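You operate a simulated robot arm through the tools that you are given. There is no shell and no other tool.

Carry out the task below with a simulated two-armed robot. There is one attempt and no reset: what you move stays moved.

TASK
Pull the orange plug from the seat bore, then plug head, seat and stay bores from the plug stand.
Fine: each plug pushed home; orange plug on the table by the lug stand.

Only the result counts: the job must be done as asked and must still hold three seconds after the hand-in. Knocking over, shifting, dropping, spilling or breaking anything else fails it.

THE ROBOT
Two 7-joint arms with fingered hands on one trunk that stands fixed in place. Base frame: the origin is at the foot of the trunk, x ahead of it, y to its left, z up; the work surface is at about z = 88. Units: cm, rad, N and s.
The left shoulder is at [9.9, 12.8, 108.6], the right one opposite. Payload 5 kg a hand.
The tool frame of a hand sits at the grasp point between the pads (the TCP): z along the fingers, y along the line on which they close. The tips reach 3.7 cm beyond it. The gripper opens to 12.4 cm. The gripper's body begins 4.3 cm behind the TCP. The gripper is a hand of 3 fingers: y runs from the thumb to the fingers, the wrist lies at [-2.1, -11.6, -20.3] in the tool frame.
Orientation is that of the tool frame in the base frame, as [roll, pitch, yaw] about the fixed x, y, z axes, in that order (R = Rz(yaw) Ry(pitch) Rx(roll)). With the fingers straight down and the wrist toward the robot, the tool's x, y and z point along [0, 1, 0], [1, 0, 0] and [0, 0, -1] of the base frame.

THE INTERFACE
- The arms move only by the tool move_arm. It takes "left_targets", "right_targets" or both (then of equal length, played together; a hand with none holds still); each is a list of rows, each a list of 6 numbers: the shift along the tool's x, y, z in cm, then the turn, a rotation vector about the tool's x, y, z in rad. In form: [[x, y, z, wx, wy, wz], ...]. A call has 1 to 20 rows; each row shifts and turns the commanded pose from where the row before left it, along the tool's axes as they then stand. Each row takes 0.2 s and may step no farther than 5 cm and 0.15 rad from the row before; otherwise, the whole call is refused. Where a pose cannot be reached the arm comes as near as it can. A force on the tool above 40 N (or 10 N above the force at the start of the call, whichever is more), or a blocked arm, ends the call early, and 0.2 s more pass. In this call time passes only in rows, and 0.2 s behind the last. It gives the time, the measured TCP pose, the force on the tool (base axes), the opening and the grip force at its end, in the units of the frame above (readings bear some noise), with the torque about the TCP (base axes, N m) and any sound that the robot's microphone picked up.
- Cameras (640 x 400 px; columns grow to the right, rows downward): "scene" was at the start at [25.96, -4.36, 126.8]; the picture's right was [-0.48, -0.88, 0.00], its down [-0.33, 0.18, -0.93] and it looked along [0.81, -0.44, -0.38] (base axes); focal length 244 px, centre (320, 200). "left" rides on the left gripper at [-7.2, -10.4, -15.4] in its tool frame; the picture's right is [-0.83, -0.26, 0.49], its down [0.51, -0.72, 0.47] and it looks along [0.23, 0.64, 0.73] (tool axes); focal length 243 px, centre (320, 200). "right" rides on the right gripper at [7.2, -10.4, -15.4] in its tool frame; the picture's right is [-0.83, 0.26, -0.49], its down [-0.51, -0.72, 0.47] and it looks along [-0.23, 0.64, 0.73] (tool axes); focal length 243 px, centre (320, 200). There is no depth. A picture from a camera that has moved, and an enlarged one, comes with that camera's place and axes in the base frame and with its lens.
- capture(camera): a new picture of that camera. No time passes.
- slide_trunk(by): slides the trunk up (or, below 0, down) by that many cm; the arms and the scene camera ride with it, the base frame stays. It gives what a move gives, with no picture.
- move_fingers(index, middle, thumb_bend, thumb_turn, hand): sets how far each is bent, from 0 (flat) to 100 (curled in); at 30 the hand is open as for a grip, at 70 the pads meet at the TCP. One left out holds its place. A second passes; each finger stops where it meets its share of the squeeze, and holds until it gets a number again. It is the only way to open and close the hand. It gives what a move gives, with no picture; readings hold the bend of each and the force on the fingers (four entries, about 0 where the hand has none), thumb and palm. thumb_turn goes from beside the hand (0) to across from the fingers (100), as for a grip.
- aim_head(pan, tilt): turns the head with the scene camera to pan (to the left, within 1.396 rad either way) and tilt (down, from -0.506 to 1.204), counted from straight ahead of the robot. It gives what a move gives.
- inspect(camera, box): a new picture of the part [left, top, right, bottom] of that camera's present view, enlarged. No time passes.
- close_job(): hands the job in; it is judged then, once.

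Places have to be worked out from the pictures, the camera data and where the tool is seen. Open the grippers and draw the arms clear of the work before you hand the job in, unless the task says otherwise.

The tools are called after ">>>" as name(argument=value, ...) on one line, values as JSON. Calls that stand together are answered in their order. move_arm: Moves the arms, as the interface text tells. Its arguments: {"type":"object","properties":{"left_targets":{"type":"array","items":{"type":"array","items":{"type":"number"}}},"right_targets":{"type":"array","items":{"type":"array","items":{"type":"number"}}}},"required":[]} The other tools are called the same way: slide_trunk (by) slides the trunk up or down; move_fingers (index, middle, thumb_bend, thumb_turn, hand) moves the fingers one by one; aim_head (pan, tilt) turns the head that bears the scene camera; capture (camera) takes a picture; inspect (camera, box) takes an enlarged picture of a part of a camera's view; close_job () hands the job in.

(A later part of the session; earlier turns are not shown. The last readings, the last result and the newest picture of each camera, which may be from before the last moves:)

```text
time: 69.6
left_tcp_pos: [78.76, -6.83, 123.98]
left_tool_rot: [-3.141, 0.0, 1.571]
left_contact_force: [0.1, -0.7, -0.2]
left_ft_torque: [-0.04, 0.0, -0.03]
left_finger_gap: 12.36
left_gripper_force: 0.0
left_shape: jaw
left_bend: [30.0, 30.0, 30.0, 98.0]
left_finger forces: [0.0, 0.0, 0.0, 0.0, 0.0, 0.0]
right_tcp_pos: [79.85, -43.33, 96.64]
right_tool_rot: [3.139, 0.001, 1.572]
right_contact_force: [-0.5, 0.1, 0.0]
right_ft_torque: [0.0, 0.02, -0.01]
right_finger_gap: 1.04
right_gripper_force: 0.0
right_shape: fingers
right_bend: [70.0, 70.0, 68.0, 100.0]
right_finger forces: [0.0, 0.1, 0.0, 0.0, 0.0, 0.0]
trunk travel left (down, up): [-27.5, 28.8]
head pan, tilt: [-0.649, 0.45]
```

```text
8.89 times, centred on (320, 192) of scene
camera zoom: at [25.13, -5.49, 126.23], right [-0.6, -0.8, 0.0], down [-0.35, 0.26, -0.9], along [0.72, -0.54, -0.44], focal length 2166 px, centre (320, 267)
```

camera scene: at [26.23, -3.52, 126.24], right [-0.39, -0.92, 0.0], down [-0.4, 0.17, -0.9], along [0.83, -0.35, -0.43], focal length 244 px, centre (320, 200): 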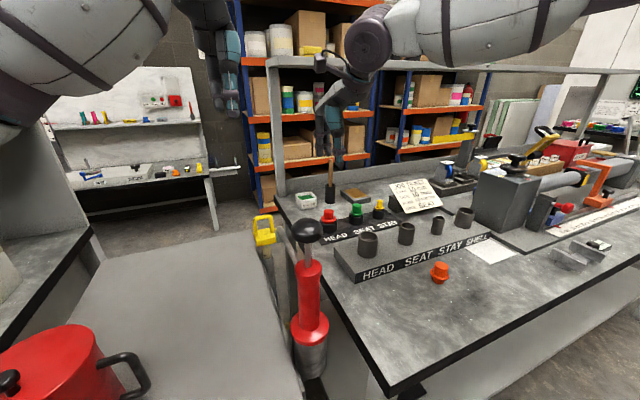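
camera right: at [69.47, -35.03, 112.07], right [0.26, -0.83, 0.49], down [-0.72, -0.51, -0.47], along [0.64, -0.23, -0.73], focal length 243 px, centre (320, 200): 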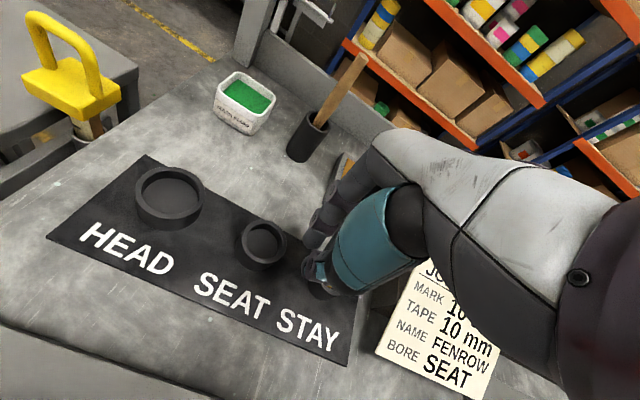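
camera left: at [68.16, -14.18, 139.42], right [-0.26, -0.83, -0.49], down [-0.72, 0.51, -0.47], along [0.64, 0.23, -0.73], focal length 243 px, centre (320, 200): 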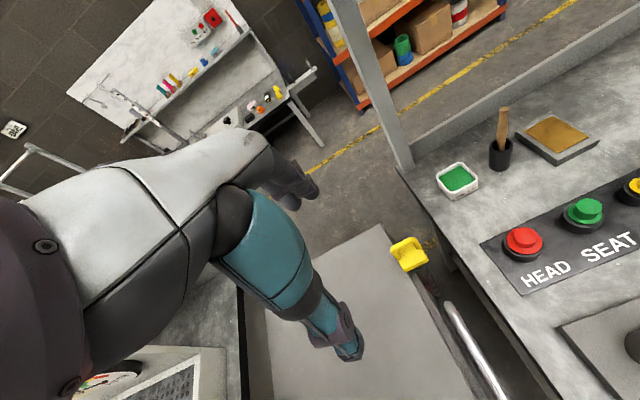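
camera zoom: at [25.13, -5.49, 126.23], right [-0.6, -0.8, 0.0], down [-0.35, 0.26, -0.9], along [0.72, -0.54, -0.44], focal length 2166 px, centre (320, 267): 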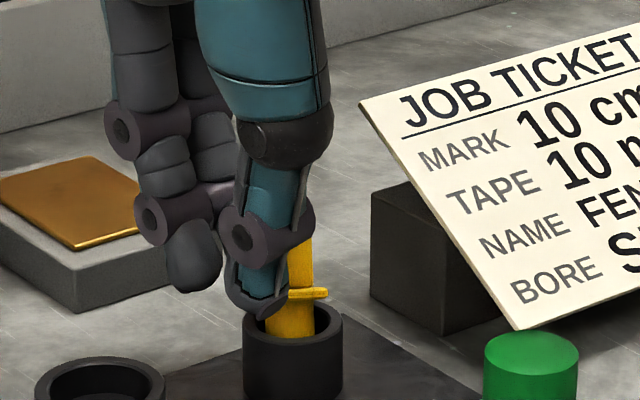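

The knob edge looks vertical now. I back the beak off and raise to inspect the plug.

>>> move_arm(right_targets=[[1, 0, 0, 0, 0, 0], [2, 0, 0, 0, 0, 0], [1, 0, -3, 0, 0, 0], [0, 0, -3, 0, 0, 0]])

>>> inspect(camera="scene", box=[290, 175, 350, 220])

>>> inspect(camera="right", box=[260, 220, 400, 360])

```text
time: 70.6
left_tcp_pos: [78.61, -6.96, 124.14]
left_tool_rot: [-3.141, -0.001, 1.571]
left_contact_force: [-1.3, -0.2, -0.7]
left_ft_torque: [-0.03, -0.01, -0.01]
left_finger_gap: 12.36
left_gripper_force: 0.0
left_shape: jaw
left_bend: [30.0, 30.0, 30.0, 98.0]
left_finger forces: [0.0, 0.1, 0.1, 0.1, 0.0, 0.0]
right_tcp_pos: [79.81, -39.35, 102.8]
right_tool_rot: [3.141, 0.002, 1.57]
right_contact_force: [0.0, -0.3, 0.2]
right_ft_torque: [0.05, -0.05, 0.02]
right_finger_gap: 1.03
right_gripper_force: 0.1
right_shape: fingers
right_bend: [70.0, 70.0, 68.0, 100.0]
right_finger forces: [0.0, 0.0, 0.1, 0.0, 0.0, 0.0]
trunk travel left (down, up): [-27.5, 28.8]
head pan, tilt: [-0.649, 0.45]
```

```text
8.89 times, centred on (320, 198) of scene
camera zoom: at [25.06, -5.47, 126.25], right [-0.6, -0.8, 0.0], down [-0.35, 0.26, -0.9], along [0.72, -0.54, -0.43], focal length 2166 px, centre (320, 222)
```

zoom: 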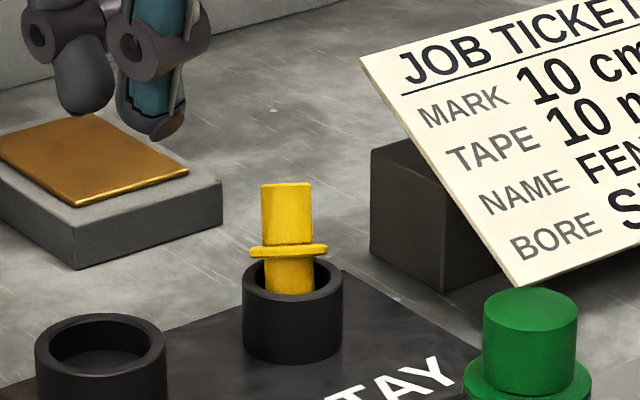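

```text
2.86 times, centred on (330, 290) of right
camera zoom: at [69.46, -32.07, 118.08], right [0.26, -0.83, 0.49], down [-0.72, -0.51, -0.47], along [0.64, -0.23, -0.73], focal length 693 px, centre (291, -57)
```

zoom: 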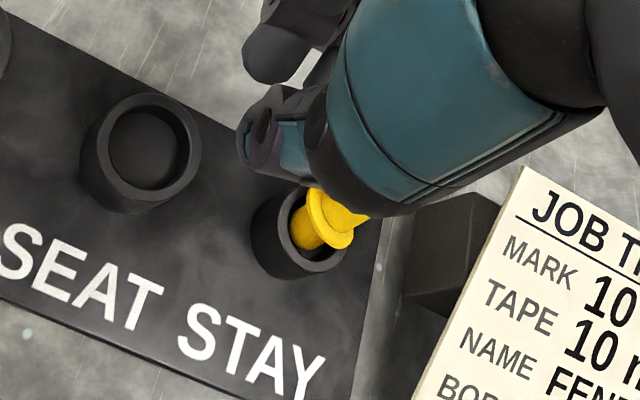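

Now the plug leans away from the camera (toward +x, slightly -y) — a direction the fingers' closing will push back upright. I open the hand, go above it at (79.8, -45.85) and lower.

>>> move_fingers(hand="right", index=48, middle=48, thumb_bend=50, thumb_turn=100)

>>> move_arm(right_targets=[[-3.25, 0, 0, 0, 0, 0], [-3.25, 0, 0, 0, 0, 0], [0, 0, 2.2, 0, 0, 0]])

>>> inspect(camera="scene", box=[290, 155, 350, 215])

>>> inspect(camera="right", box=[240, 180, 380, 320])

```text
time: 71.6
left_tcp_pos: [78.72, -6.89, 124.11]
left_tool_rot: [-3.141, 0.0, 1.571]
left_contact_force: [0.8, -0.5, -0.2]
left_ft_torque: [0.01, 0.0, -0.01]
left_finger_gap: 12.37
left_gripper_force: 0.1
left_shape: jaw
left_bend: [30.0, 30.0, 30.0, 98.0]
left_finger forces: [0.0, 0.1, 0.0, 0.0, 0.1, 0.0]
right_tcp_pos: [80.04, -39.42, 102.67]
right_tool_rot: [3.14, -0.001, 1.572]
right_contact_force: [0.0, 0.0, 0.0]
right_ft_torque: [-0.03, -0.03, -0.01]
right_finger_gap: 6.99
right_gripper_force: 0.1
right_shape: fingers
right_bend: [48.0, 48.0, 50.0, 100.0]
right_finger forces: [0.0, 0.0, 0.0, 0.1, 0.0, 0.0]
trunk travel left (down, up): [-27.5, 28.8]
head pan, tilt: [-0.649, 0.45]
```

```text
time: 72.4
left_tcp_pos: [78.84, -6.97, 124.01]
left_tool_rot: [-3.14, -0.001, 1.571]
left_contact_force: [-0.1, 0.6, -0.2]
left_ft_torque: [0.02, -0.02, 0.0]
left_finger_gap: 12.38
left_gripper_force: 0.0
left_shape: jaw
left_bend: [30.0, 30.0, 30.0, 98.0]
left_finger forces: [0.0, 0.0, 0.0, 0.0, 0.1, 0.0]
right_tcp_pos: [79.83, -45.99, 100.4]
right_tool_rot: [-3.141, -0.001, 1.571]
right_contact_force: [-0.4, 0.0, -0.3]
right_ft_torque: [0.01, -0.01, 0.01]
right_finger_gap: 7.01
right_gripper_force: 0.0
right_shape: fingers
right_bend: [48.0, 48.0, 50.0, 100.0]
right_finger forces: [0.0, 0.0, 0.0, 0.0, 0.0, 0.1]
trunk travel left (down, up): [-27.5, 28.8]
head pan, tilt: [-0.649, 0.45]
```

```text
6.67 times, centred on (320, 185) of scene
camera zoom: at [25.21, -5.5, 126.21], right [-0.6, -0.8, 0.0], down [-0.35, 0.26, -0.9], along [0.72, -0.54, -0.44], focal length 1624 px, centre (320, 300)
```

zoom: 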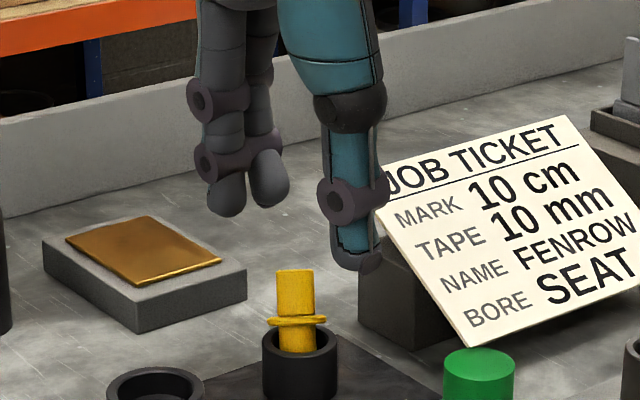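

```text
2.86 times, centred on (310, 250) of right
camera zoom: at [69.56, -38.62, 115.67], right [0.26, -0.83, 0.49], down [-0.72, -0.51, -0.47], along [0.64, -0.23, -0.73], focal length 693 px, centre (349, 57)
```

zoom: 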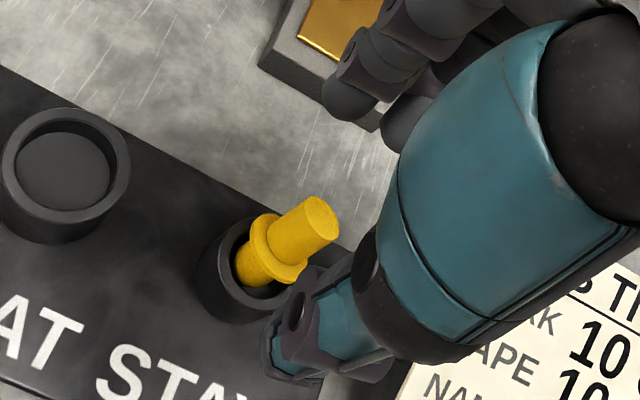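

The plug leans about 30° toward (+x, -y). I'll use the thumb as a stop and let the two fingers push it upright from the +x side: thumb preset at 58, fingers wide, then descend.

>>> move_fingers(hand="right", index=35, middle=35, thumb_bend=56, thumb_turn=100)

>>> move_arm(right_targets=[[-0.1, -0.1, 1.5, 0, 0, 0], [0, 0, 1.2, 0, 0, 0], [0, 0, 1, 0, 0, 0]])

>>> inspect(camera="scene", box=[290, 165, 350, 215])

>>> inspect(camera="right", box=[260, 180, 380, 300])

```text
time: 73.4
left_tcp_pos: [78.82, -6.9, 124.08]
left_tool_rot: [3.141, -0.001, 1.571]
left_contact_force: [1.2, -0.6, 0.3]
left_ft_torque: [0.01, 0.0, -0.01]
left_finger_gap: 12.37
left_gripper_force: 0.1
left_shape: jaw
left_bend: [30.0, 30.0, 30.0, 98.0]
left_finger forces: [0.0, 0.0, 0.0, 0.0, 0.0, 0.0]
right_tcp_pos: [79.94, -45.87, 100.26]
right_tool_rot: [3.14, 0.001, 1.57]
right_contact_force: [0.0, -0.6, 0.2]
right_ft_torque: [0.01, 0.01, 0.0]
right_finger_gap: 8.17
right_gripper_force: 0.1
right_shape: fingers
right_bend: [35.0, 35.0, 56.0, 100.0]
right_finger forces: [0.0, 0.0, 0.0, 0.0, 0.0, 0.0]
trunk travel left (down, up): [-27.5, 28.8]
head pan, tilt: [-0.649, 0.45]
```

```text
time: 74.2
left_tcp_pos: [78.63, -6.95, 124.02]
left_tool_rot: [3.14, 0.001, 1.571]
left_contact_force: [0.2, -0.2, 0.1]
left_ft_torque: [0.01, 0.01, -0.01]
left_finger_gap: 12.38
left_gripper_force: 0.2
left_shape: jaw
left_bend: [30.0, 30.0, 30.0, 98.0]
left_finger forces: [0.1, 0.1, 0.0, 0.0, 0.0, 0.0]
right_tcp_pos: [79.82, -45.95, 96.77]
right_tool_rot: [3.141, 0.0, 1.571]
right_contact_force: [0.4, -0.2, 0.3]
right_ft_torque: [-0.02, 0.02, 0.02]
right_finger_gap: 8.15
right_gripper_force: 0.0
right_shape: fingers
right_bend: [35.0, 35.0, 56.0, 100.0]
right_finger forces: [0.0, 0.0, 0.1, 0.1, 0.0, 0.0]
trunk travel left (down, up): [-27.5, 28.8]
head pan, tilt: [-0.649, 0.45]
```

```text
8.00 times, centred on (320, 190) of scene
camera zoom: at [25.13, -5.51, 126.23], right [-0.6, -0.8, 0.0], down [-0.35, 0.26, -0.9], along [0.72, -0.54, -0.44], focal length 1949 px, centre (320, 280)
```

zoom: 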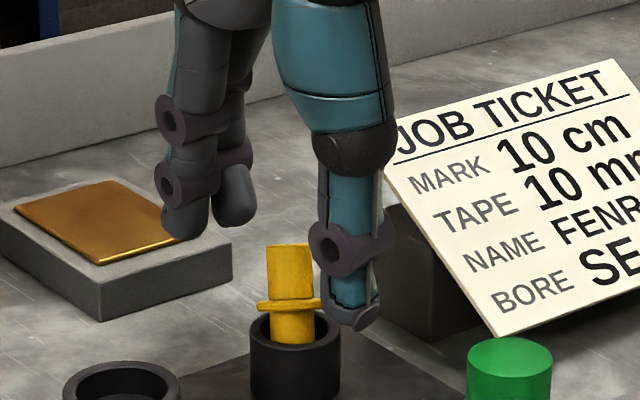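

```text
3.33 times, centred on (320, 240) of right
camera zoom: at [69.42, -38.67, 112.11], right [0.26, -0.83, 0.49], down [-0.72, -0.51, -0.47], along [0.64, -0.23, -0.73], focal length 809 px, centre (320, 67)
```

zoom: 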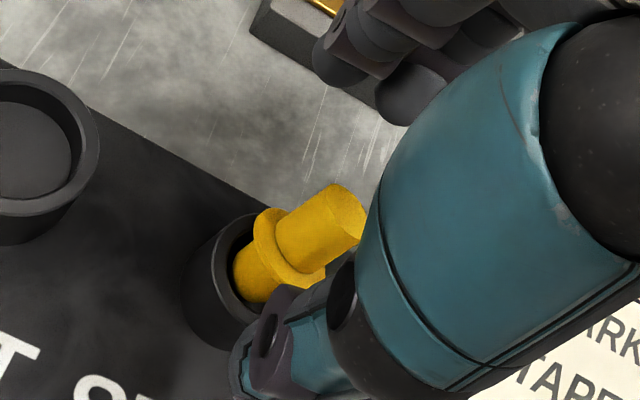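

The thumb is on the near side, fingers wide behind. I close only the fingers in stages to push the knob upright.

>>> move_fingers(hand="right", index=54, middle=54)

>>> inspect(camera="scene", box=[290, 165, 350, 215])

>>> inspect(camera="right", box=[260, 180, 380, 300])

```text
time: 75.2
left_tcp_pos: [78.69, -6.8, 124.06]
left_tool_rot: [-3.14, 0.0, 1.57]
left_contact_force: [0.7, 0.2, 1.0]
left_ft_torque: [0.0, -0.03, -0.02]
left_finger_gap: 12.37
left_gripper_force: 0.0
left_shape: jaw
left_bend: [30.0, 30.0, 30.0, 98.0]
left_finger forces: [0.0, 0.1, 0.1, 0.0, 0.0, 0.1]
right_tcp_pos: [79.92, -45.99, 96.77]
right_tool_rot: [3.141, -0.001, 1.57]
right_contact_force: [-0.8, 0.6, 0.3]
right_ft_torque: [-0.01, 0.02, 0.0]
right_finger_gap: 5.23
right_gripper_force: 0.1
right_shape: fingers
right_bend: [54.0, 54.0, 56.0, 100.0]
right_finger forces: [0.0, 0.0, 0.0, 0.1, 0.0, 0.0]
trunk travel left (down, up): [-27.5, 28.8]
head pan, tilt: [-0.649, 0.45]
```

```text
8.00 times, centred on (320, 190) of scene
camera zoom: at [25.12, -5.5, 126.23], right [-0.6, -0.8, 0.0], down [-0.35, 0.26, -0.9], along [0.72, -0.54, -0.44], focal length 1949 px, centre (320, 280)
```

zoom: 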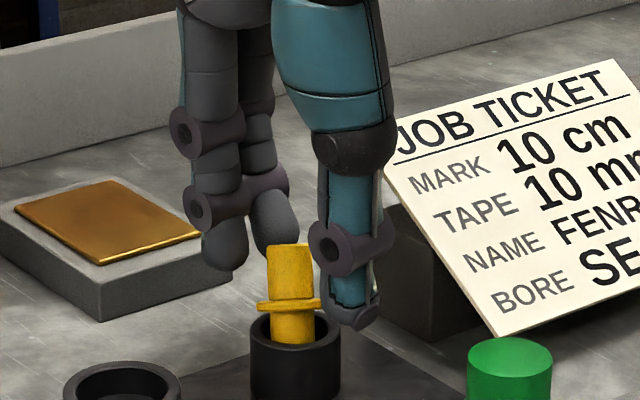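

```text
3.33 times, centred on (320, 240) of right
camera zoom: at [69.42, -38.65, 112.13], right [0.26, -0.83, 0.49], down [-0.72, -0.51, -0.47], along [0.64, -0.23, -0.73], focal length 809 px, centre (320, 67)
```

zoom: 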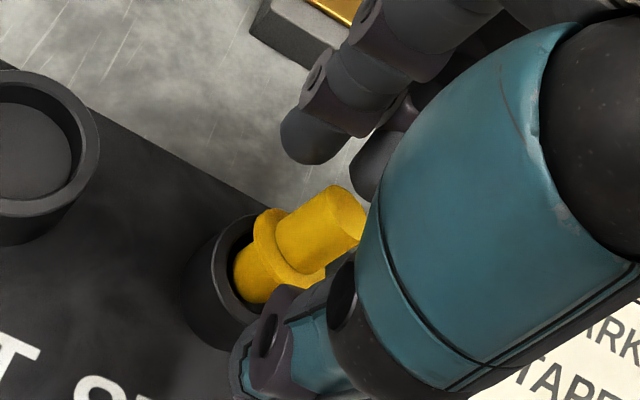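

>>> move_fingers(hand="right", index=60, middle=60)

>>> inspect(camera="scene", box=[290, 165, 350, 215])

>>> inspect(camera="right", box=[260, 180, 380, 300])

```text
time: 76.2
left_tcp_pos: [78.83, -6.86, 124.01]
left_tool_rot: [3.141, 0.001, 1.57]
left_contact_force: [0.4, -0.2, -0.4]
left_ft_torque: [0.0, 0.01, 0.0]
left_finger_gap: 12.36
left_gripper_force: 0.2
left_shape: jaw
left_bend: [30.0, 30.0, 30.0, 98.0]
left_finger forces: [0.1, 0.0, 0.0, 0.0, 0.0, 0.0]
right_tcp_pos: [79.86, -45.95, 96.83]
right_tool_rot: [3.141, -0.001, 1.571]
right_contact_force: [-0.4, -0.4, 0.1]
right_ft_torque: [0.06, 0.0, -0.01]
right_finger_gap: 4.32
right_gripper_force: 0.0
right_shape: fingers
right_bend: [60.0, 60.0, 56.0, 100.0]
right_finger forces: [0.0, 0.1, 0.2, 0.0, 0.0, 0.1]
trunk travel left (down, up): [-27.5, 28.8]
head pan, tilt: [-0.649, 0.45]
```

```text
8.00 times, centred on (320, 190) of scene
camera zoom: at [25.12, -5.5, 126.23], right [-0.6, -0.8, 0.0], down [-0.35, 0.26, -0.9], along [0.72, -0.54, -0.44], focal length 1949 px, centre (320, 280)
```

zoom: 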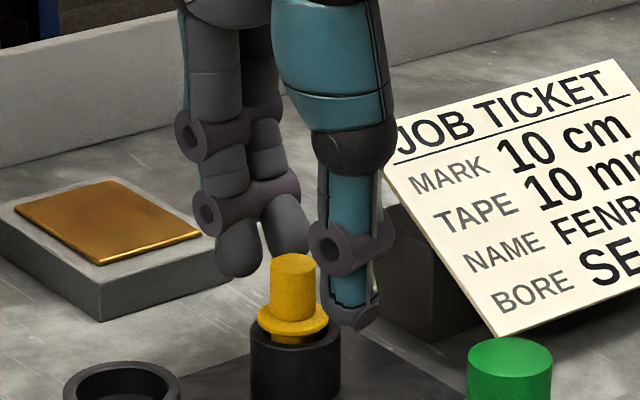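

```text
3.33 times, centred on (320, 240) of right
camera zoom: at [69.42, -38.65, 112.14], right [0.26, -0.83, 0.49], down [-0.72, -0.51, -0.47], along [0.64, -0.23, -0.73], focal length 809 px, centre (320, 67)
```

zoom: 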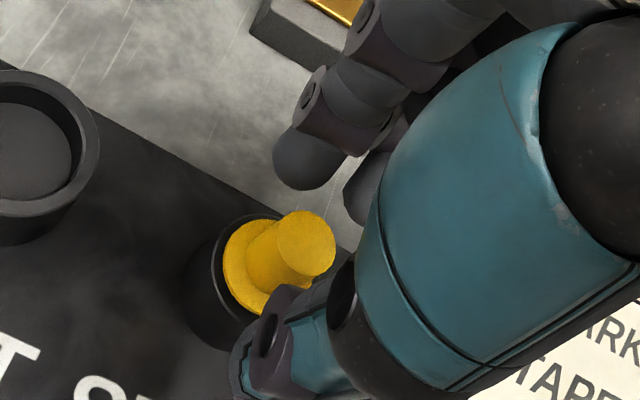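

The fingers pushed the yellow plug back upright in its cup; knob now ≈ (79.65, -45.6). I shift the hand +0.35 in y to centre it, set both fingers as a wedge at 66, and then close the thumb last.

>>> move_arm(right_targets=[[0.35, 0, 0, 0, 0, 0]])

>>> move_fingers(hand="right", index=65, middle=65)

>>> inspect(camera="scene", box=[290, 165, 350, 215])

>>> inspect(camera="right", box=[260, 180, 380, 300])

```text
time: 76.6
left_tcp_pos: [78.7, -6.89, 123.97]
left_tool_rot: [-3.141, -0.002, 1.571]
left_contact_force: [-0.3, 0.6, 0.0]
left_ft_torque: [-0.04, 0.0, 0.0]
left_finger_gap: 12.37
left_gripper_force: 0.1
left_shape: jaw
left_bend: [30.0, 30.0, 30.0, 98.0]
left_finger forces: [0.0, 0.1, 0.0, 0.0, 0.0, 0.1]
right_tcp_pos: [79.9, -45.52, 96.88]
right_tool_rot: [-3.142, 0.0, 1.57]
right_contact_force: [-0.5, 0.7, -0.4]
right_ft_torque: [0.02, -0.01, 0.0]
right_finger_gap: 4.34
right_gripper_force: 0.0
right_shape: fingers
right_bend: [60.0, 60.0, 56.0, 100.0]
right_finger forces: [0.0, 0.0, 0.1, 0.0, 0.0, 0.0]
trunk travel left (down, up): [-27.5, 28.8]
head pan, tilt: [-0.649, 0.45]
```

```text
time: 77.6
left_tcp_pos: [78.73, -6.96, 124.04]
left_tool_rot: [-3.141, 0.0, 1.571]
left_contact_force: [-0.2, -0.4, 0.5]
left_ft_torque: [0.0, 0.0, -0.05]
left_finger_gap: 12.38
left_gripper_force: 0.1
left_shape: jaw
left_bend: [30.0, 30.0, 30.0, 98.0]
left_finger forces: [0.0, 0.0, 0.0, 0.0, 0.1, 0.1]
right_tcp_pos: [79.93, -45.58, 96.83]
right_tool_rot: [-3.141, 0.0, 1.57]
right_contact_force: [0.5, -0.4, 0.0]
right_ft_torque: [0.03, -0.04, -0.04]
right_finger_gap: 3.57
right_gripper_force: 0.0
right_shape: fingers
right_bend: [65.0, 65.0, 56.0, 100.0]
right_finger forces: [0.1, 0.1, 0.0, 0.0, 0.0, 0.0]
trunk travel left (down, up): [-27.5, 28.8]
head pan, tilt: [-0.649, 0.45]
```

```text
8.00 times, centred on (320, 190) of scene
camera zoom: at [25.12, -5.49, 126.23], right [-0.6, -0.8, 0.0], down [-0.35, 0.26, -0.9], along [0.72, -0.54, -0.44], focal length 1949 px, centre (320, 280)
```

zoom: 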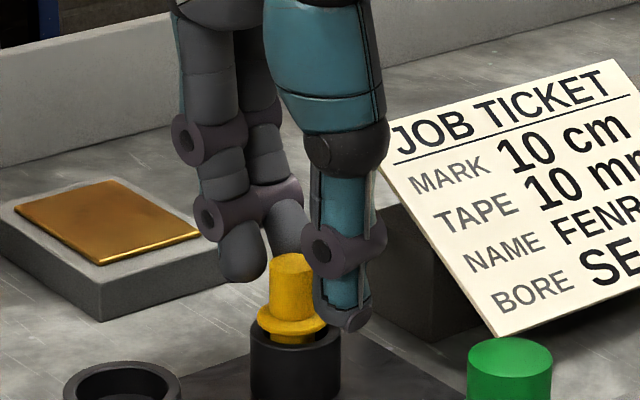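

```text
3.33 times, centred on (320, 240) of right
camera zoom: at [69.45, -38.32, 112.14], right [0.26, -0.83, 0.49], down [-0.72, -0.51, -0.47], along [0.64, -0.23, -0.73], focal length 809 px, centre (320, 67)
```

zoom: 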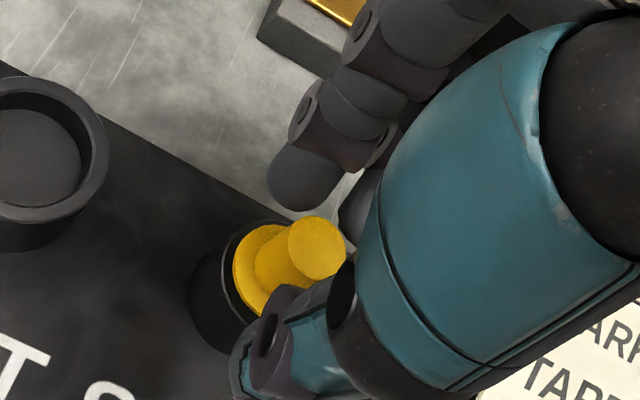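

The fingertip midpoint is about 0.3 cm to -y of the TCP, so the knob is still 0.2 cm toward the index. I shift another +0.2 in y and then close the thumb onto the wedge.

>>> move_arm(right_targets=[[0.22, 0, 0, 0, 0, 0]])

>>> move_fingers(hand="right", index=67, middle=67, thumb_bend=62)

>>> inspect(camera="scene", box=[290, 165, 350, 215])

>>> inspect(camera="right", box=[260, 180, 380, 300])

```text
time: 78.0
left_tcp_pos: [78.74, -6.96, 124.04]
left_tool_rot: [3.141, 0.0, 1.571]
left_contact_force: [0.4, -0.9, 0.4]
left_ft_torque: [0.02, -0.01, 0.02]
left_finger_gap: 12.37
left_gripper_force: 0.1
left_shape: jaw
left_bend: [30.0, 30.0, 30.0, 98.0]
left_finger forces: [0.0, 0.0, 0.0, 0.0, 0.1, 0.1]
right_tcp_pos: [79.83, -45.17, 96.82]
right_tool_rot: [-3.141, -0.001, 1.571]
right_contact_force: [0.3, -1.0, 0.7]
right_ft_torque: [0.01, 0.0, -0.01]
right_finger_gap: 3.57
right_gripper_force: 0.0
right_shape: fingers
right_bend: [65.0, 65.0, 56.0, 100.0]
right_finger forces: [0.0, 0.0, 0.1, 0.0, 0.0, 0.0]
trunk travel left (down, up): [-27.5, 28.8]
head pan, tilt: [-0.649, 0.45]
```

```text
time: 79.0
left_tcp_pos: [78.7, -6.96, 124.0]
left_tool_rot: [-3.141, 0.0, 1.572]
left_contact_force: [0.2, -0.1, 0.5]
left_ft_torque: [-0.03, 0.0, -0.01]
left_finger_gap: 12.37
left_gripper_force: 0.1
left_shape: jaw
left_bend: [30.0, 30.0, 30.0, 98.0]
left_finger forces: [0.0, 0.0, 0.0, 0.0, 0.0, 0.1]
right_tcp_pos: [79.87, -45.24, 96.67]
right_tool_rot: [3.141, 0.0, 1.572]
right_contact_force: [-0.8, -0.3, 0.5]
right_ft_torque: [0.0, 0.01, -0.01]
right_finger_gap: 2.35
right_gripper_force: 0.0
right_shape: fingers
right_bend: [67.0, 67.0, 62.0, 100.0]
right_finger forces: [0.0, 0.0, 0.0, 0.0, 0.0, 0.0]
trunk travel left (down, up): [-27.5, 28.8]
head pan, tilt: [-0.649, 0.45]
```

```text
8.00 times, centred on (320, 190) of scene
camera zoom: at [25.12, -5.49, 126.23], right [-0.6, -0.8, 0.0], down [-0.35, 0.26, -0.9], along [0.72, -0.54, -0.44], focal length 1949 px, centre (320, 280)
```

zoom: 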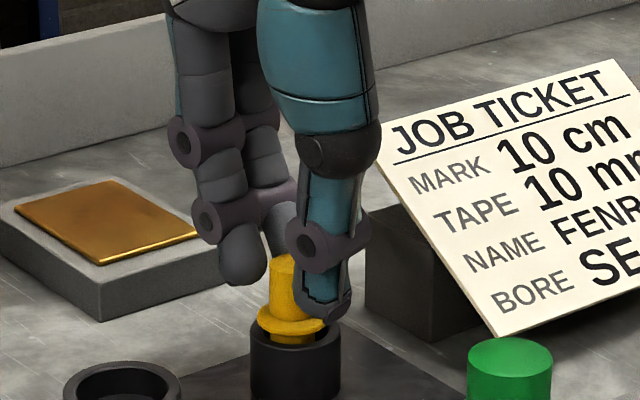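

```text
3.33 times, centred on (320, 240) of right
camera zoom: at [69.4, -38.06, 112.16], right [0.26, -0.83, 0.49], down [-0.72, -0.51, -0.47], along [0.64, -0.23, -0.73], focal length 809 px, centre (320, 67)
```

zoom: 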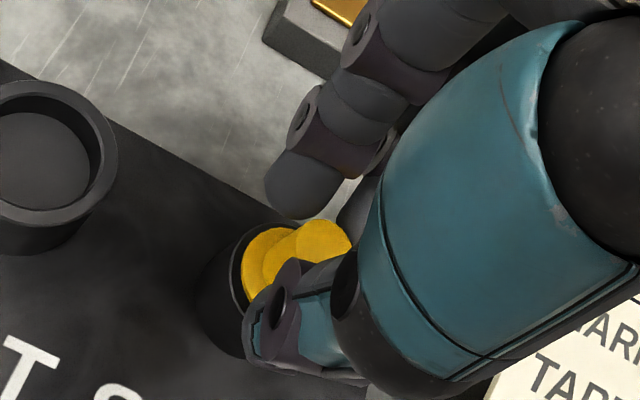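

No contact yet and the knob is upright between the three. I close the thumb with the fingers holding their wedge.

>>> move_fingers(hand="right", thumb_bend=80)

>>> inspect(camera="scene", box=[290, 165, 350, 215])

>>> inspect(camera="right", box=[260, 180, 380, 300])

```text
time: 80.0
left_tcp_pos: [78.69, -7.03, 124.09]
left_tool_rot: [-3.141, 0.001, 1.571]
left_contact_force: [0.3, 0.2, -0.3]
left_ft_torque: [0.02, -0.01, -0.03]
left_finger_gap: 12.38
left_gripper_force: 0.0
left_shape: jaw
left_bend: [30.0, 30.0, 30.0, 98.0]
left_finger forces: [0.0, 0.1, 0.0, 0.0, 0.1, 0.1]
right_tcp_pos: [79.86, -45.31, 96.75]
right_tool_rot: [-3.14, 0.001, 1.571]
right_contact_force: [-0.2, -0.4, -0.2]
right_ft_torque: [-0.09, -0.06, -0.01]
right_finger_gap: 1.15
right_gripper_force: 9.9
right_shape: fingers
right_bend: [62.0, 64.0, 75.0, 100.0]
right_finger forces: [6.0, 6.1, 0.1, 0.0, 8.8, 0.0]
trunk travel left (down, up): [-27.5, 28.8]
head pan, tilt: [-0.649, 0.45]
```

```text
8.00 times, centred on (320, 190) of scene
camera zoom: at [25.14, -5.52, 126.23], right [-0.6, -0.8, 0.0], down [-0.35, 0.26, -0.9], along [0.72, -0.54, -0.44], focal length 1949 px, centre (320, 280)
```

zoom: 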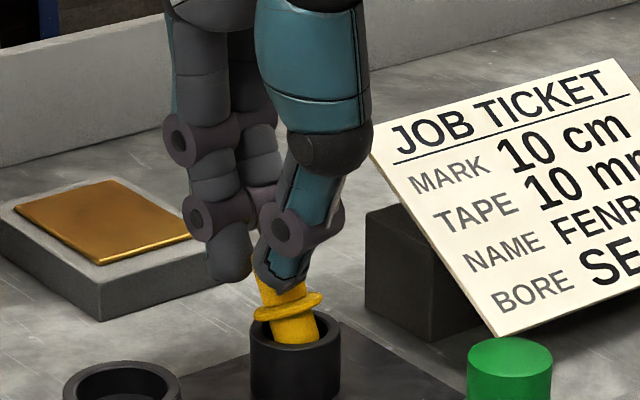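

```text
3.33 times, centred on (320, 240) of right
camera zoom: at [69.42, -38.09, 112.14], right [0.26, -0.83, 0.49], down [-0.72, -0.51, -0.47], along [0.64, -0.23, -0.73], focal length 809 px, centre (320, 67)
```

zoom: 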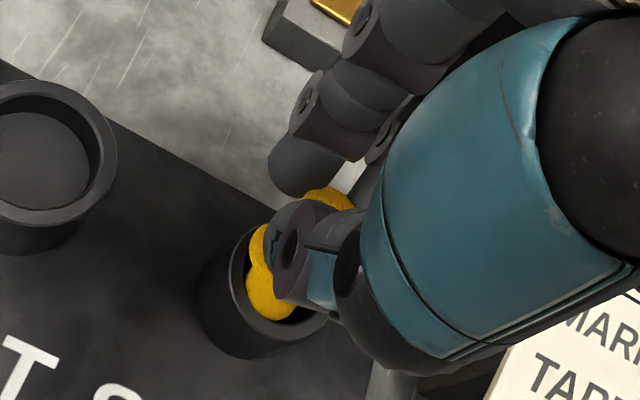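

All three touch now (6, 6, 9 N) but the knob was pushed to +x and tilts. I let the thumb retreat to 67 while both fingers close after it, to bring the knob back upright within the wedge.

>>> move_fingers(hand="right", index=80, middle=80, thumb_bend=67)

>>> inspect(camera="scene", box=[290, 165, 350, 215])

>>> inspect(camera="right", box=[260, 180, 380, 300])

```text
time: 81.0
left_tcp_pos: [78.8, -6.94, 124.07]
left_tool_rot: [3.14, 0.001, 1.571]
left_contact_force: [0.0, 0.4, -0.9]
left_ft_torque: [0.0, -0.02, 0.01]
left_finger_gap: 12.35
left_gripper_force: 0.0
left_shape: jaw
left_bend: [30.0, 30.0, 30.0, 98.0]
left_finger forces: [0.0, 0.1, 0.1, 0.0, 0.0, 0.0]
right_tcp_pos: [79.82, -45.29, 96.77]
right_tool_rot: [3.141, 0.0, 1.571]
right_contact_force: [0.3, -0.6, 0.8]
right_ft_torque: [0.01, 0.01, -0.02]
right_finger_gap: 0.92
right_gripper_force: 0.1
right_shape: fingers
right_bend: [79.0, 80.0, 64.0, 100.0]
right_finger forces: [0.0, 0.0, 0.1, 0.0, 0.1, 0.0]
trunk travel left (down, up): [-27.5, 28.8]
head pan, tilt: [-0.649, 0.45]
```

```text
8.00 times, centred on (320, 190) of scene
camera zoom: at [25.13, -5.5, 126.23], right [-0.6, -0.8, 0.0], down [-0.35, 0.26, -0.9], along [0.72, -0.54, -0.44], focal length 1949 px, centre (320, 280)
```

zoom: 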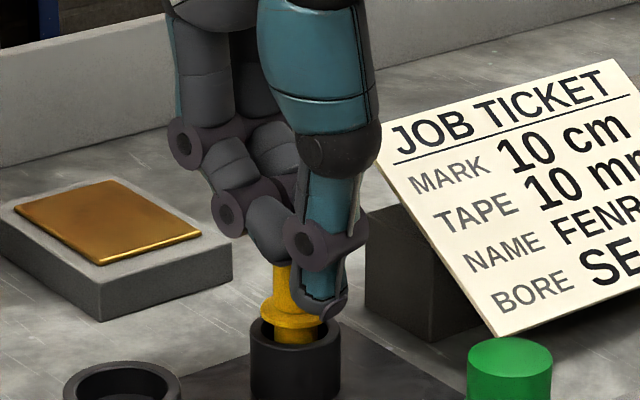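

```text
3.33 times, centred on (320, 240) of right
camera zoom: at [69.4, -38.07, 112.16], right [0.26, -0.83, 0.49], down [-0.72, -0.51, -0.47], along [0.64, -0.23, -0.73], focal length 809 px, centre (320, 67)
```

zoom: 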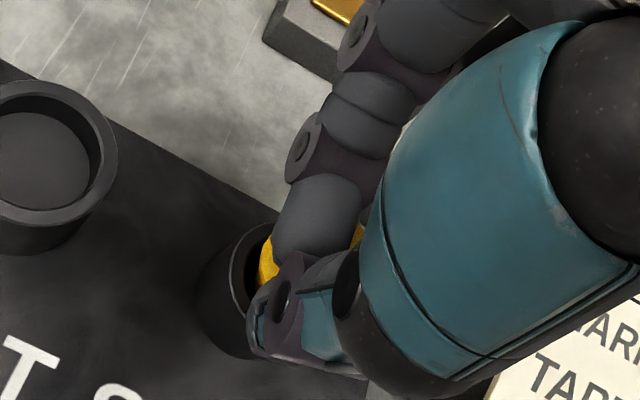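

The fingers curled over the knob's top: I was gripping too high. I reopen and look at the plug before lowering about 0.7 cm.

>>> move_fingers(hand="right", index=58, middle=58, thumb_bend=56)

>>> inspect(camera="scene", box=[290, 165, 350, 215])

>>> inspect(camera="right", box=[260, 180, 380, 300])

```text
time: 82.0
left_tcp_pos: [78.46, -6.96, 124.16]
left_tool_rot: [3.139, 0.001, 1.571]
left_contact_force: [0.5, -0.5, 0.1]
left_ft_torque: [0.0, 0.01, 0.0]
left_finger_gap: 12.36
left_gripper_force: 0.1
left_shape: jaw
left_bend: [30.0, 30.0, 30.0, 98.0]
left_finger forces: [0.0, 0.0, 0.0, 0.0, 0.0, 0.0]
right_tcp_pos: [79.6, -45.3, 96.9]
right_tool_rot: [3.139, 0.0, 1.571]
right_contact_force: [-4.6, -0.5, 13.4]
right_ft_torque: [-0.11, 0.04, -0.04]
right_finger_gap: 4.67
right_gripper_force: 6.7
right_shape: fingers
right_bend: [57.0, 77.0, 56.0, 100.0]
right_finger forces: [0.0, 13.5, 0.0, 0.0, 0.0, 0.0]
trunk travel left (down, up): [-27.5, 28.8]
head pan, tilt: [-0.649, 0.45]
```

```text
8.00 times, centred on (320, 190) of scene
camera zoom: at [24.94, -5.43, 126.28], right [-0.6, -0.8, 0.0], down [-0.35, 0.26, -0.9], along [0.72, -0.54, -0.43], focal length 1949 px, centre (320, 280)
```

zoom: 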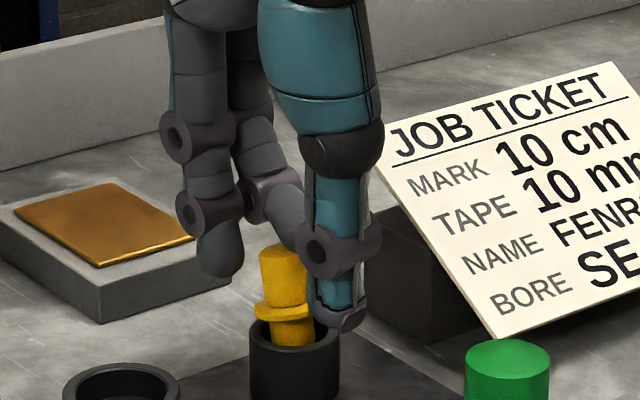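

```text
3.33 times, centred on (320, 240) of right
camera zoom: at [69.23, -38.01, 112.31], right [0.26, -0.83, 0.49], down [-0.72, -0.51, -0.47], along [0.64, -0.23, -0.73], focal length 809 px, centre (320, 67)
```

zoom: 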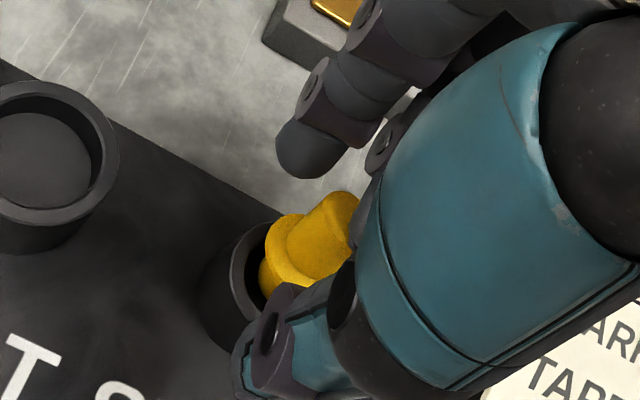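

The middle finger is hooked on the near side of the knob. I curl it back to relieve the load, then raise the hand clear before reopening.

>>> move_fingers(hand="right", middle=84)

>>> inspect(camera="scene", box=[290, 165, 350, 215])

>>> inspect(camera="right", box=[260, 180, 380, 300])

```text
time: 83.0
left_tcp_pos: [78.71, -7.05, 124.14]
left_tool_rot: [3.14, 0.001, 1.568]
left_contact_force: [0.6, -0.2, -0.7]
left_ft_torque: [0.03, 0.0, -0.01]
left_finger_gap: 12.37
left_gripper_force: 0.1
left_shape: jaw
left_bend: [30.0, 30.0, 30.0, 98.0]
left_finger forces: [0.0, 0.0, 0.0, 0.0, 0.1, 0.0]
right_tcp_pos: [79.85, -45.34, 96.89]
right_tool_rot: [-3.142, 0.0, 1.571]
right_contact_force: [-0.1, -0.5, -0.9]
right_ft_torque: [0.04, 0.01, -0.02]
right_finger_gap: 4.68
right_gripper_force: 0.1
right_shape: fingers
right_bend: [57.0, 84.0, 56.0, 100.0]
right_finger forces: [0.0, 0.1, 0.1, 0.0, 0.0, 0.1]
trunk travel left (down, up): [-27.5, 28.8]
head pan, tilt: [-0.649, 0.45]
```

```text
8.00 times, centred on (320, 190) of scene
camera zoom: at [25.1, -5.48, 126.24], right [-0.6, -0.8, 0.0], down [-0.35, 0.26, -0.9], along [0.72, -0.54, -0.43], focal length 1949 px, centre (320, 280)
```

zoom: 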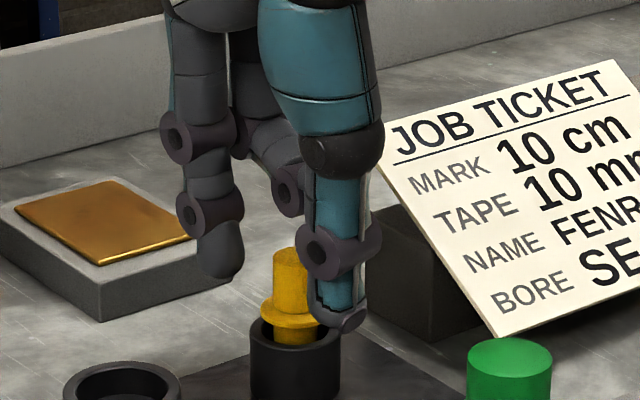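

```text
3.33 times, centred on (320, 240) of right
camera zoom: at [69.37, -38.06, 112.18], right [0.26, -0.83, 0.49], down [-0.72, -0.51, -0.47], along [0.64, -0.23, -0.73], focal length 809 px, centre (320, 67)
```

zoom: 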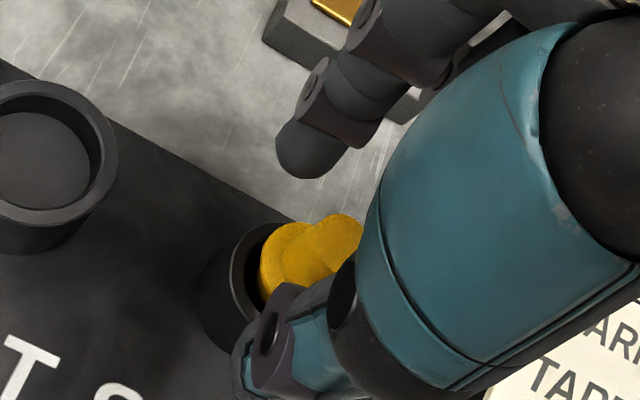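

Relieved, no forces. I raise the hand straight up and look at the plug.

>>> move_arm(right_targets=[[0, 0, -1, 0, 0, 0], [0, 0, -2, 0, 0, 0], [0, 0, -3, 0, 0, 0]])

>>> move_fingers(hand="right", index=50, middle=50, thumb_bend=50)

>>> inspect(camera="scene", box=[290, 175, 350, 220])

>>> inspect(camera="right", box=[240, 200, 360, 320])

```text
time: 83.8
left_tcp_pos: [78.72, -6.83, 124.14]
left_tool_rot: [-3.14, 0.001, 1.572]
left_contact_force: [-1.0, -0.1, -0.2]
left_ft_torque: [-0.03, 0.01, -0.02]
left_finger_gap: 12.37
left_gripper_force: 0.0
left_shape: jaw
left_bend: [30.0, 30.0, 30.0, 98.0]
left_finger forces: [0.1, 0.1, 0.1, 0.0, 0.1, 0.0]
right_tcp_pos: [79.79, -45.31, 102.67]
right_tool_rot: [-3.141, -0.001, 1.569]
right_contact_force: [0.8, 0.0, -1.0]
right_ft_torque: [0.01, 0.0, 0.01]
right_finger_gap: 4.68
right_gripper_force: 0.0
right_shape: fingers
right_bend: [57.0, 84.0, 56.0, 100.0]
right_finger forces: [0.0, 0.0, 0.0, 0.0, 0.0, 0.0]
trunk travel left (down, up): [-27.5, 28.8]
head pan, tilt: [-0.649, 0.45]
```

```text
time: 84.8
left_tcp_pos: [78.8, -6.96, 124.06]
left_tool_rot: [-3.141, 0.0, 1.57]
left_contact_force: [0.1, -0.1, -0.8]
left_ft_torque: [-0.02, 0.01, 0.03]
left_finger_gap: 12.4
left_gripper_force: 0.0
left_shape: jaw
left_bend: [30.0, 30.0, 30.0, 98.0]
left_finger forces: [0.0, 0.0, 0.0, 0.0, 0.1, 0.0]
right_tcp_pos: [79.78, -45.36, 102.74]
right_tool_rot: [3.141, 0.0, 1.572]
right_contact_force: [0.7, -0.1, 0.7]
right_ft_torque: [0.01, -0.01, -0.01]
right_finger_gap: 6.7
right_gripper_force: 0.0
right_shape: fingers
right_bend: [50.0, 50.0, 50.0, 100.0]
right_finger forces: [0.1, 0.0, 0.0, 0.0, 0.0, 0.0]
trunk travel left (down, up): [-27.5, 28.8]
head pan, tilt: [-0.649, 0.45]
```

```text
8.89 times, centred on (320, 198) of scene
camera zoom: at [25.11, -5.49, 126.23], right [-0.6, -0.8, 0.0], down [-0.35, 0.26, -0.9], along [0.72, -0.54, -0.44], focal length 2166 px, centre (320, 222)
```

zoom: 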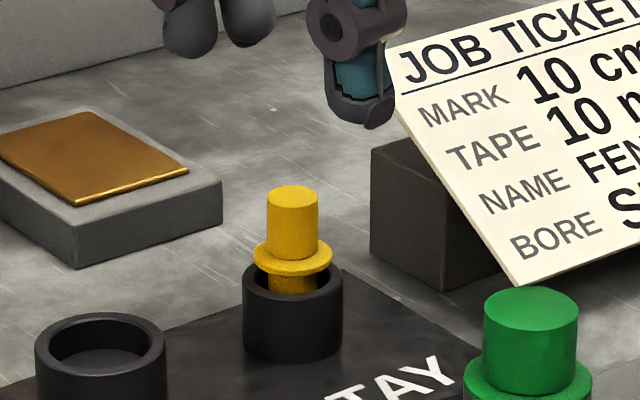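

```text
3.33 times, centred on (300, 260) of right
camera zoom: at [69.34, -38.12, 118.03], right [0.26, -0.83, 0.49], down [-0.72, -0.51, -0.47], along [0.64, -0.23, -0.73], focal length 809 px, centre (387, 0)
```

zoom: 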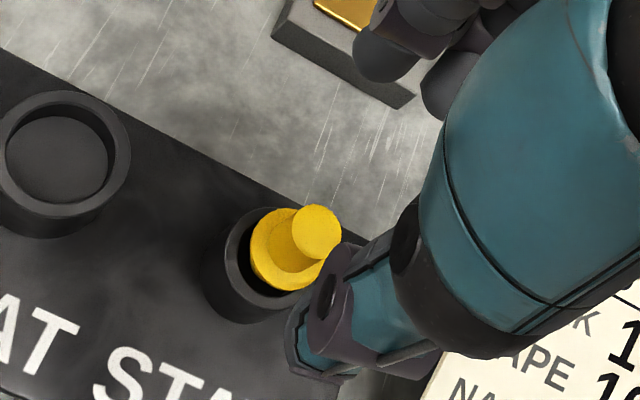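

The yellow plug stands upright again. In hand-relative terms it should sit about 0.35 cm to -y of the TCP; I shift (+0.3, -0.4) and lower deeper this time, to TCP z ≈ 96.1.

>>> move_fingers(hand="right", index=52, middle=52, thumb_bend=52)

>>> move_arm(right_targets=[[-0.4, 0.25, 0, 0, 0, 0], [0, 0, 2.5, 0, 0, 0], [0, 0, 2, 0, 0, 0]])

>>> inspect(camera="scene", box=[290, 165, 350, 215])

>>> inspect(camera="right", box=[260, 180, 380, 300])

```text
time: 85.8
left_tcp_pos: [78.71, -6.91, 123.95]
left_tool_rot: [-3.141, -0.001, 1.57]
left_contact_force: [-0.6, 0.1, -0.4]
left_ft_torque: [-0.03, 0.02, -0.04]
left_finger_gap: 12.36
left_gripper_force: 0.0
left_shape: jaw
left_bend: [30.0, 30.0, 30.0, 98.0]
left_finger forces: [0.0, 0.0, 0.1, 0.0, 0.1, 0.0]
right_tcp_pos: [79.74, -45.43, 102.6]
right_tool_rot: [-3.14, 0.002, 1.572]
right_contact_force: [0.0, 0.1, -0.5]
right_ft_torque: [-0.03, 0.01, 0.04]
right_finger_gap: 6.19
right_gripper_force: 0.1
right_shape: fingers
right_bend: [52.0, 52.0, 52.0, 100.0]
right_finger forces: [0.1, 0.0, 0.0, 0.0, 0.0, 0.0]
trunk travel left (down, up): [-27.5, 28.8]
head pan, tilt: [-0.649, 0.45]
```

```text
time: 86.6
left_tcp_pos: [78.78, -6.97, 123.97]
left_tool_rot: [-3.141, -0.001, 1.57]
left_contact_force: [-0.2, 0.6, 0.5]
left_ft_torque: [0.02, 0.01, 0.01]
left_finger_gap: 12.37
left_gripper_force: 0.1
left_shape: jaw
left_bend: [30.0, 30.0, 30.0, 98.0]
left_finger forces: [0.1, 0.0, 0.1, 0.0, 0.1, 0.0]
right_tcp_pos: [80.1, -45.7, 98.13]
right_tool_rot: [-3.141, 0.0, 1.57]
right_contact_force: [-0.5, 0.3, -0.2]
right_ft_torque: [-0.02, -0.01, 0.0]
right_finger_gap: 6.17
right_gripper_force: 0.1
right_shape: fingers
right_bend: [52.0, 52.0, 52.0, 100.0]
right_finger forces: [0.0, 0.0, 0.0, 0.0, 0.0, 0.1]
trunk travel left (down, up): [-27.5, 28.8]
head pan, tilt: [-0.649, 0.45]
```

```text
8.00 times, centred on (320, 190) of scene
camera zoom: at [25.17, -5.52, 126.22], right [-0.6, -0.8, 0.0], down [-0.35, 0.26, -0.9], along [0.72, -0.54, -0.44], focal length 1949 px, centre (320, 280)
```

zoom: 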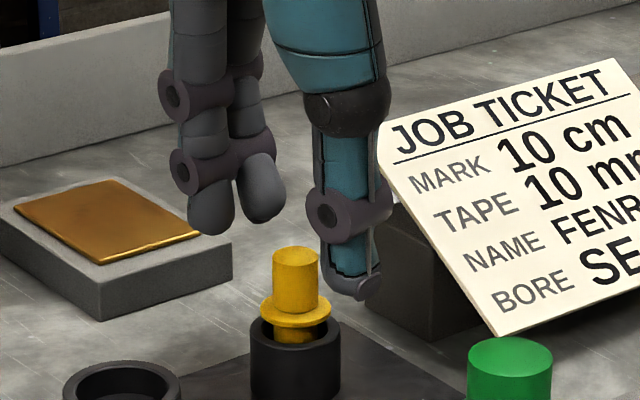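

```text
3.33 times, centred on (320, 240) of right
camera zoom: at [69.67, -38.41, 113.56], right [0.26, -0.83, 0.49], down [-0.72, -0.51, -0.47], along [0.64, -0.23, -0.73], focal length 809 px, centre (320, 67)
```

zoom: 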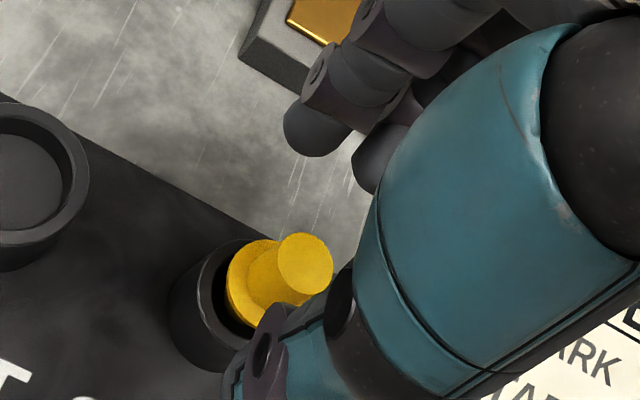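

Knob offset from the TCP is about (0, -0.48); I shift -0.1 in y and descend to grip height.

>>> move_arm(right_targets=[[-0.1, 0, 1, 0, 0, 0], [0, 0, 1.1, 0, 0, 0]])

>>> move_fingers(hand="right", index=60, middle=60, thumb_bend=58)

>>> inspect(camera="scene", box=[290, 165, 350, 215])

>>> inspect(camera="right", box=[260, 180, 380, 300])

```text
time: 87.2
left_tcp_pos: [78.83, -6.93, 124.01]
left_tool_rot: [3.141, -0.001, 1.571]
left_contact_force: [-0.1, 0.7, -0.4]
left_ft_torque: [0.02, -0.01, -0.02]
left_finger_gap: 12.37
left_gripper_force: 0.0
left_shape: jaw
left_bend: [30.0, 30.0, 30.0, 98.0]
left_finger forces: [0.1, 0.0, 0.0, 0.1, 0.0, 0.0]
right_tcp_pos: [80.12, -45.87, 96.18]
right_tool_rot: [-3.141, -0.002, 1.569]
right_contact_force: [-0.6, 0.1, -0.1]
right_ft_torque: [0.01, 0.02, 0.0]
right_finger_gap: 6.19
right_gripper_force: 0.1
right_shape: fingers
right_bend: [52.0, 52.0, 52.0, 100.0]
right_finger forces: [0.0, 0.0, 0.1, 0.1, 0.0, 0.1]
trunk travel left (down, up): [-27.5, 28.8]
head pan, tilt: [-0.649, 0.45]
```

```text
time: 88.2
left_tcp_pos: [78.7, -6.89, 123.96]
left_tool_rot: [3.141, 0.002, 1.57]
left_contact_force: [0.6, 0.2, -0.8]
left_ft_torque: [0.03, 0.03, 0.03]
left_finger_gap: 12.37
left_gripper_force: 0.1
left_shape: jaw
left_bend: [30.0, 30.0, 30.0, 98.0]
left_finger forces: [0.1, 0.0, 0.1, 0.0, 0.0, 0.1]
right_tcp_pos: [80.0, -45.81, 96.21]
right_tool_rot: [3.14, -0.001, 1.57]
right_contact_force: [0.7, 0.1, -0.4]
right_ft_torque: [0.04, 0.01, 0.05]
right_finger_gap: 4.19
right_gripper_force: 0.0
right_shape: fingers
right_bend: [60.0, 60.0, 57.0, 100.0]
right_finger forces: [0.0, 0.0, 0.0, 0.0, 0.0, 0.0]
trunk travel left (down, up): [-27.5, 28.8]
head pan, tilt: [-0.649, 0.45]
```

```text
8.00 times, centred on (320, 190) of scene
camera zoom: at [25.13, -5.5, 126.23], right [-0.6, -0.8, 0.0], down [-0.35, 0.26, -0.9], along [0.72, -0.54, -0.44], focal length 1949 px, centre (320, 280)
```

zoom: 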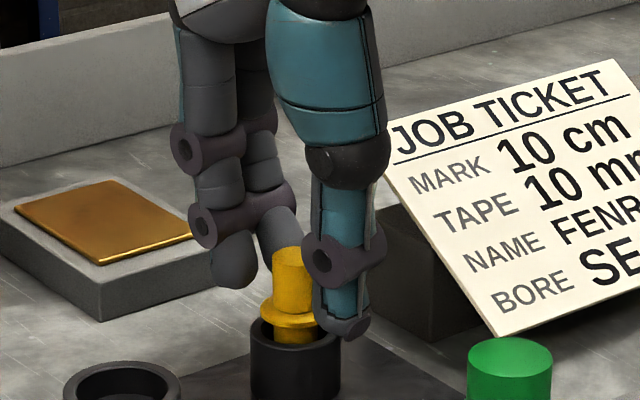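

```text
3.33 times, centred on (320, 240) of right
camera zoom: at [69.62, -38.55, 111.57], right [0.26, -0.83, 0.49], down [-0.72, -0.51, -0.47], along [0.64, -0.23, -0.73], focal length 809 px, centre (320, 67)
```

zoom: 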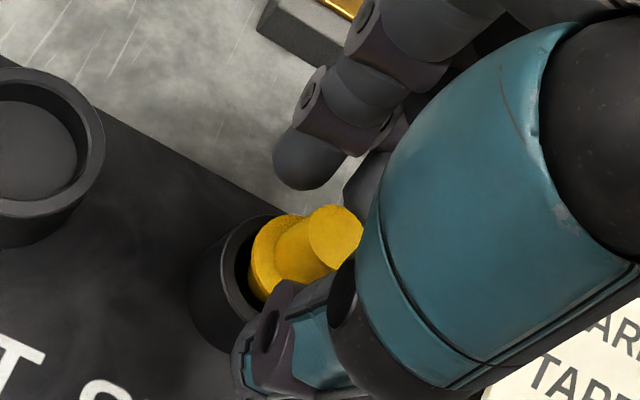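

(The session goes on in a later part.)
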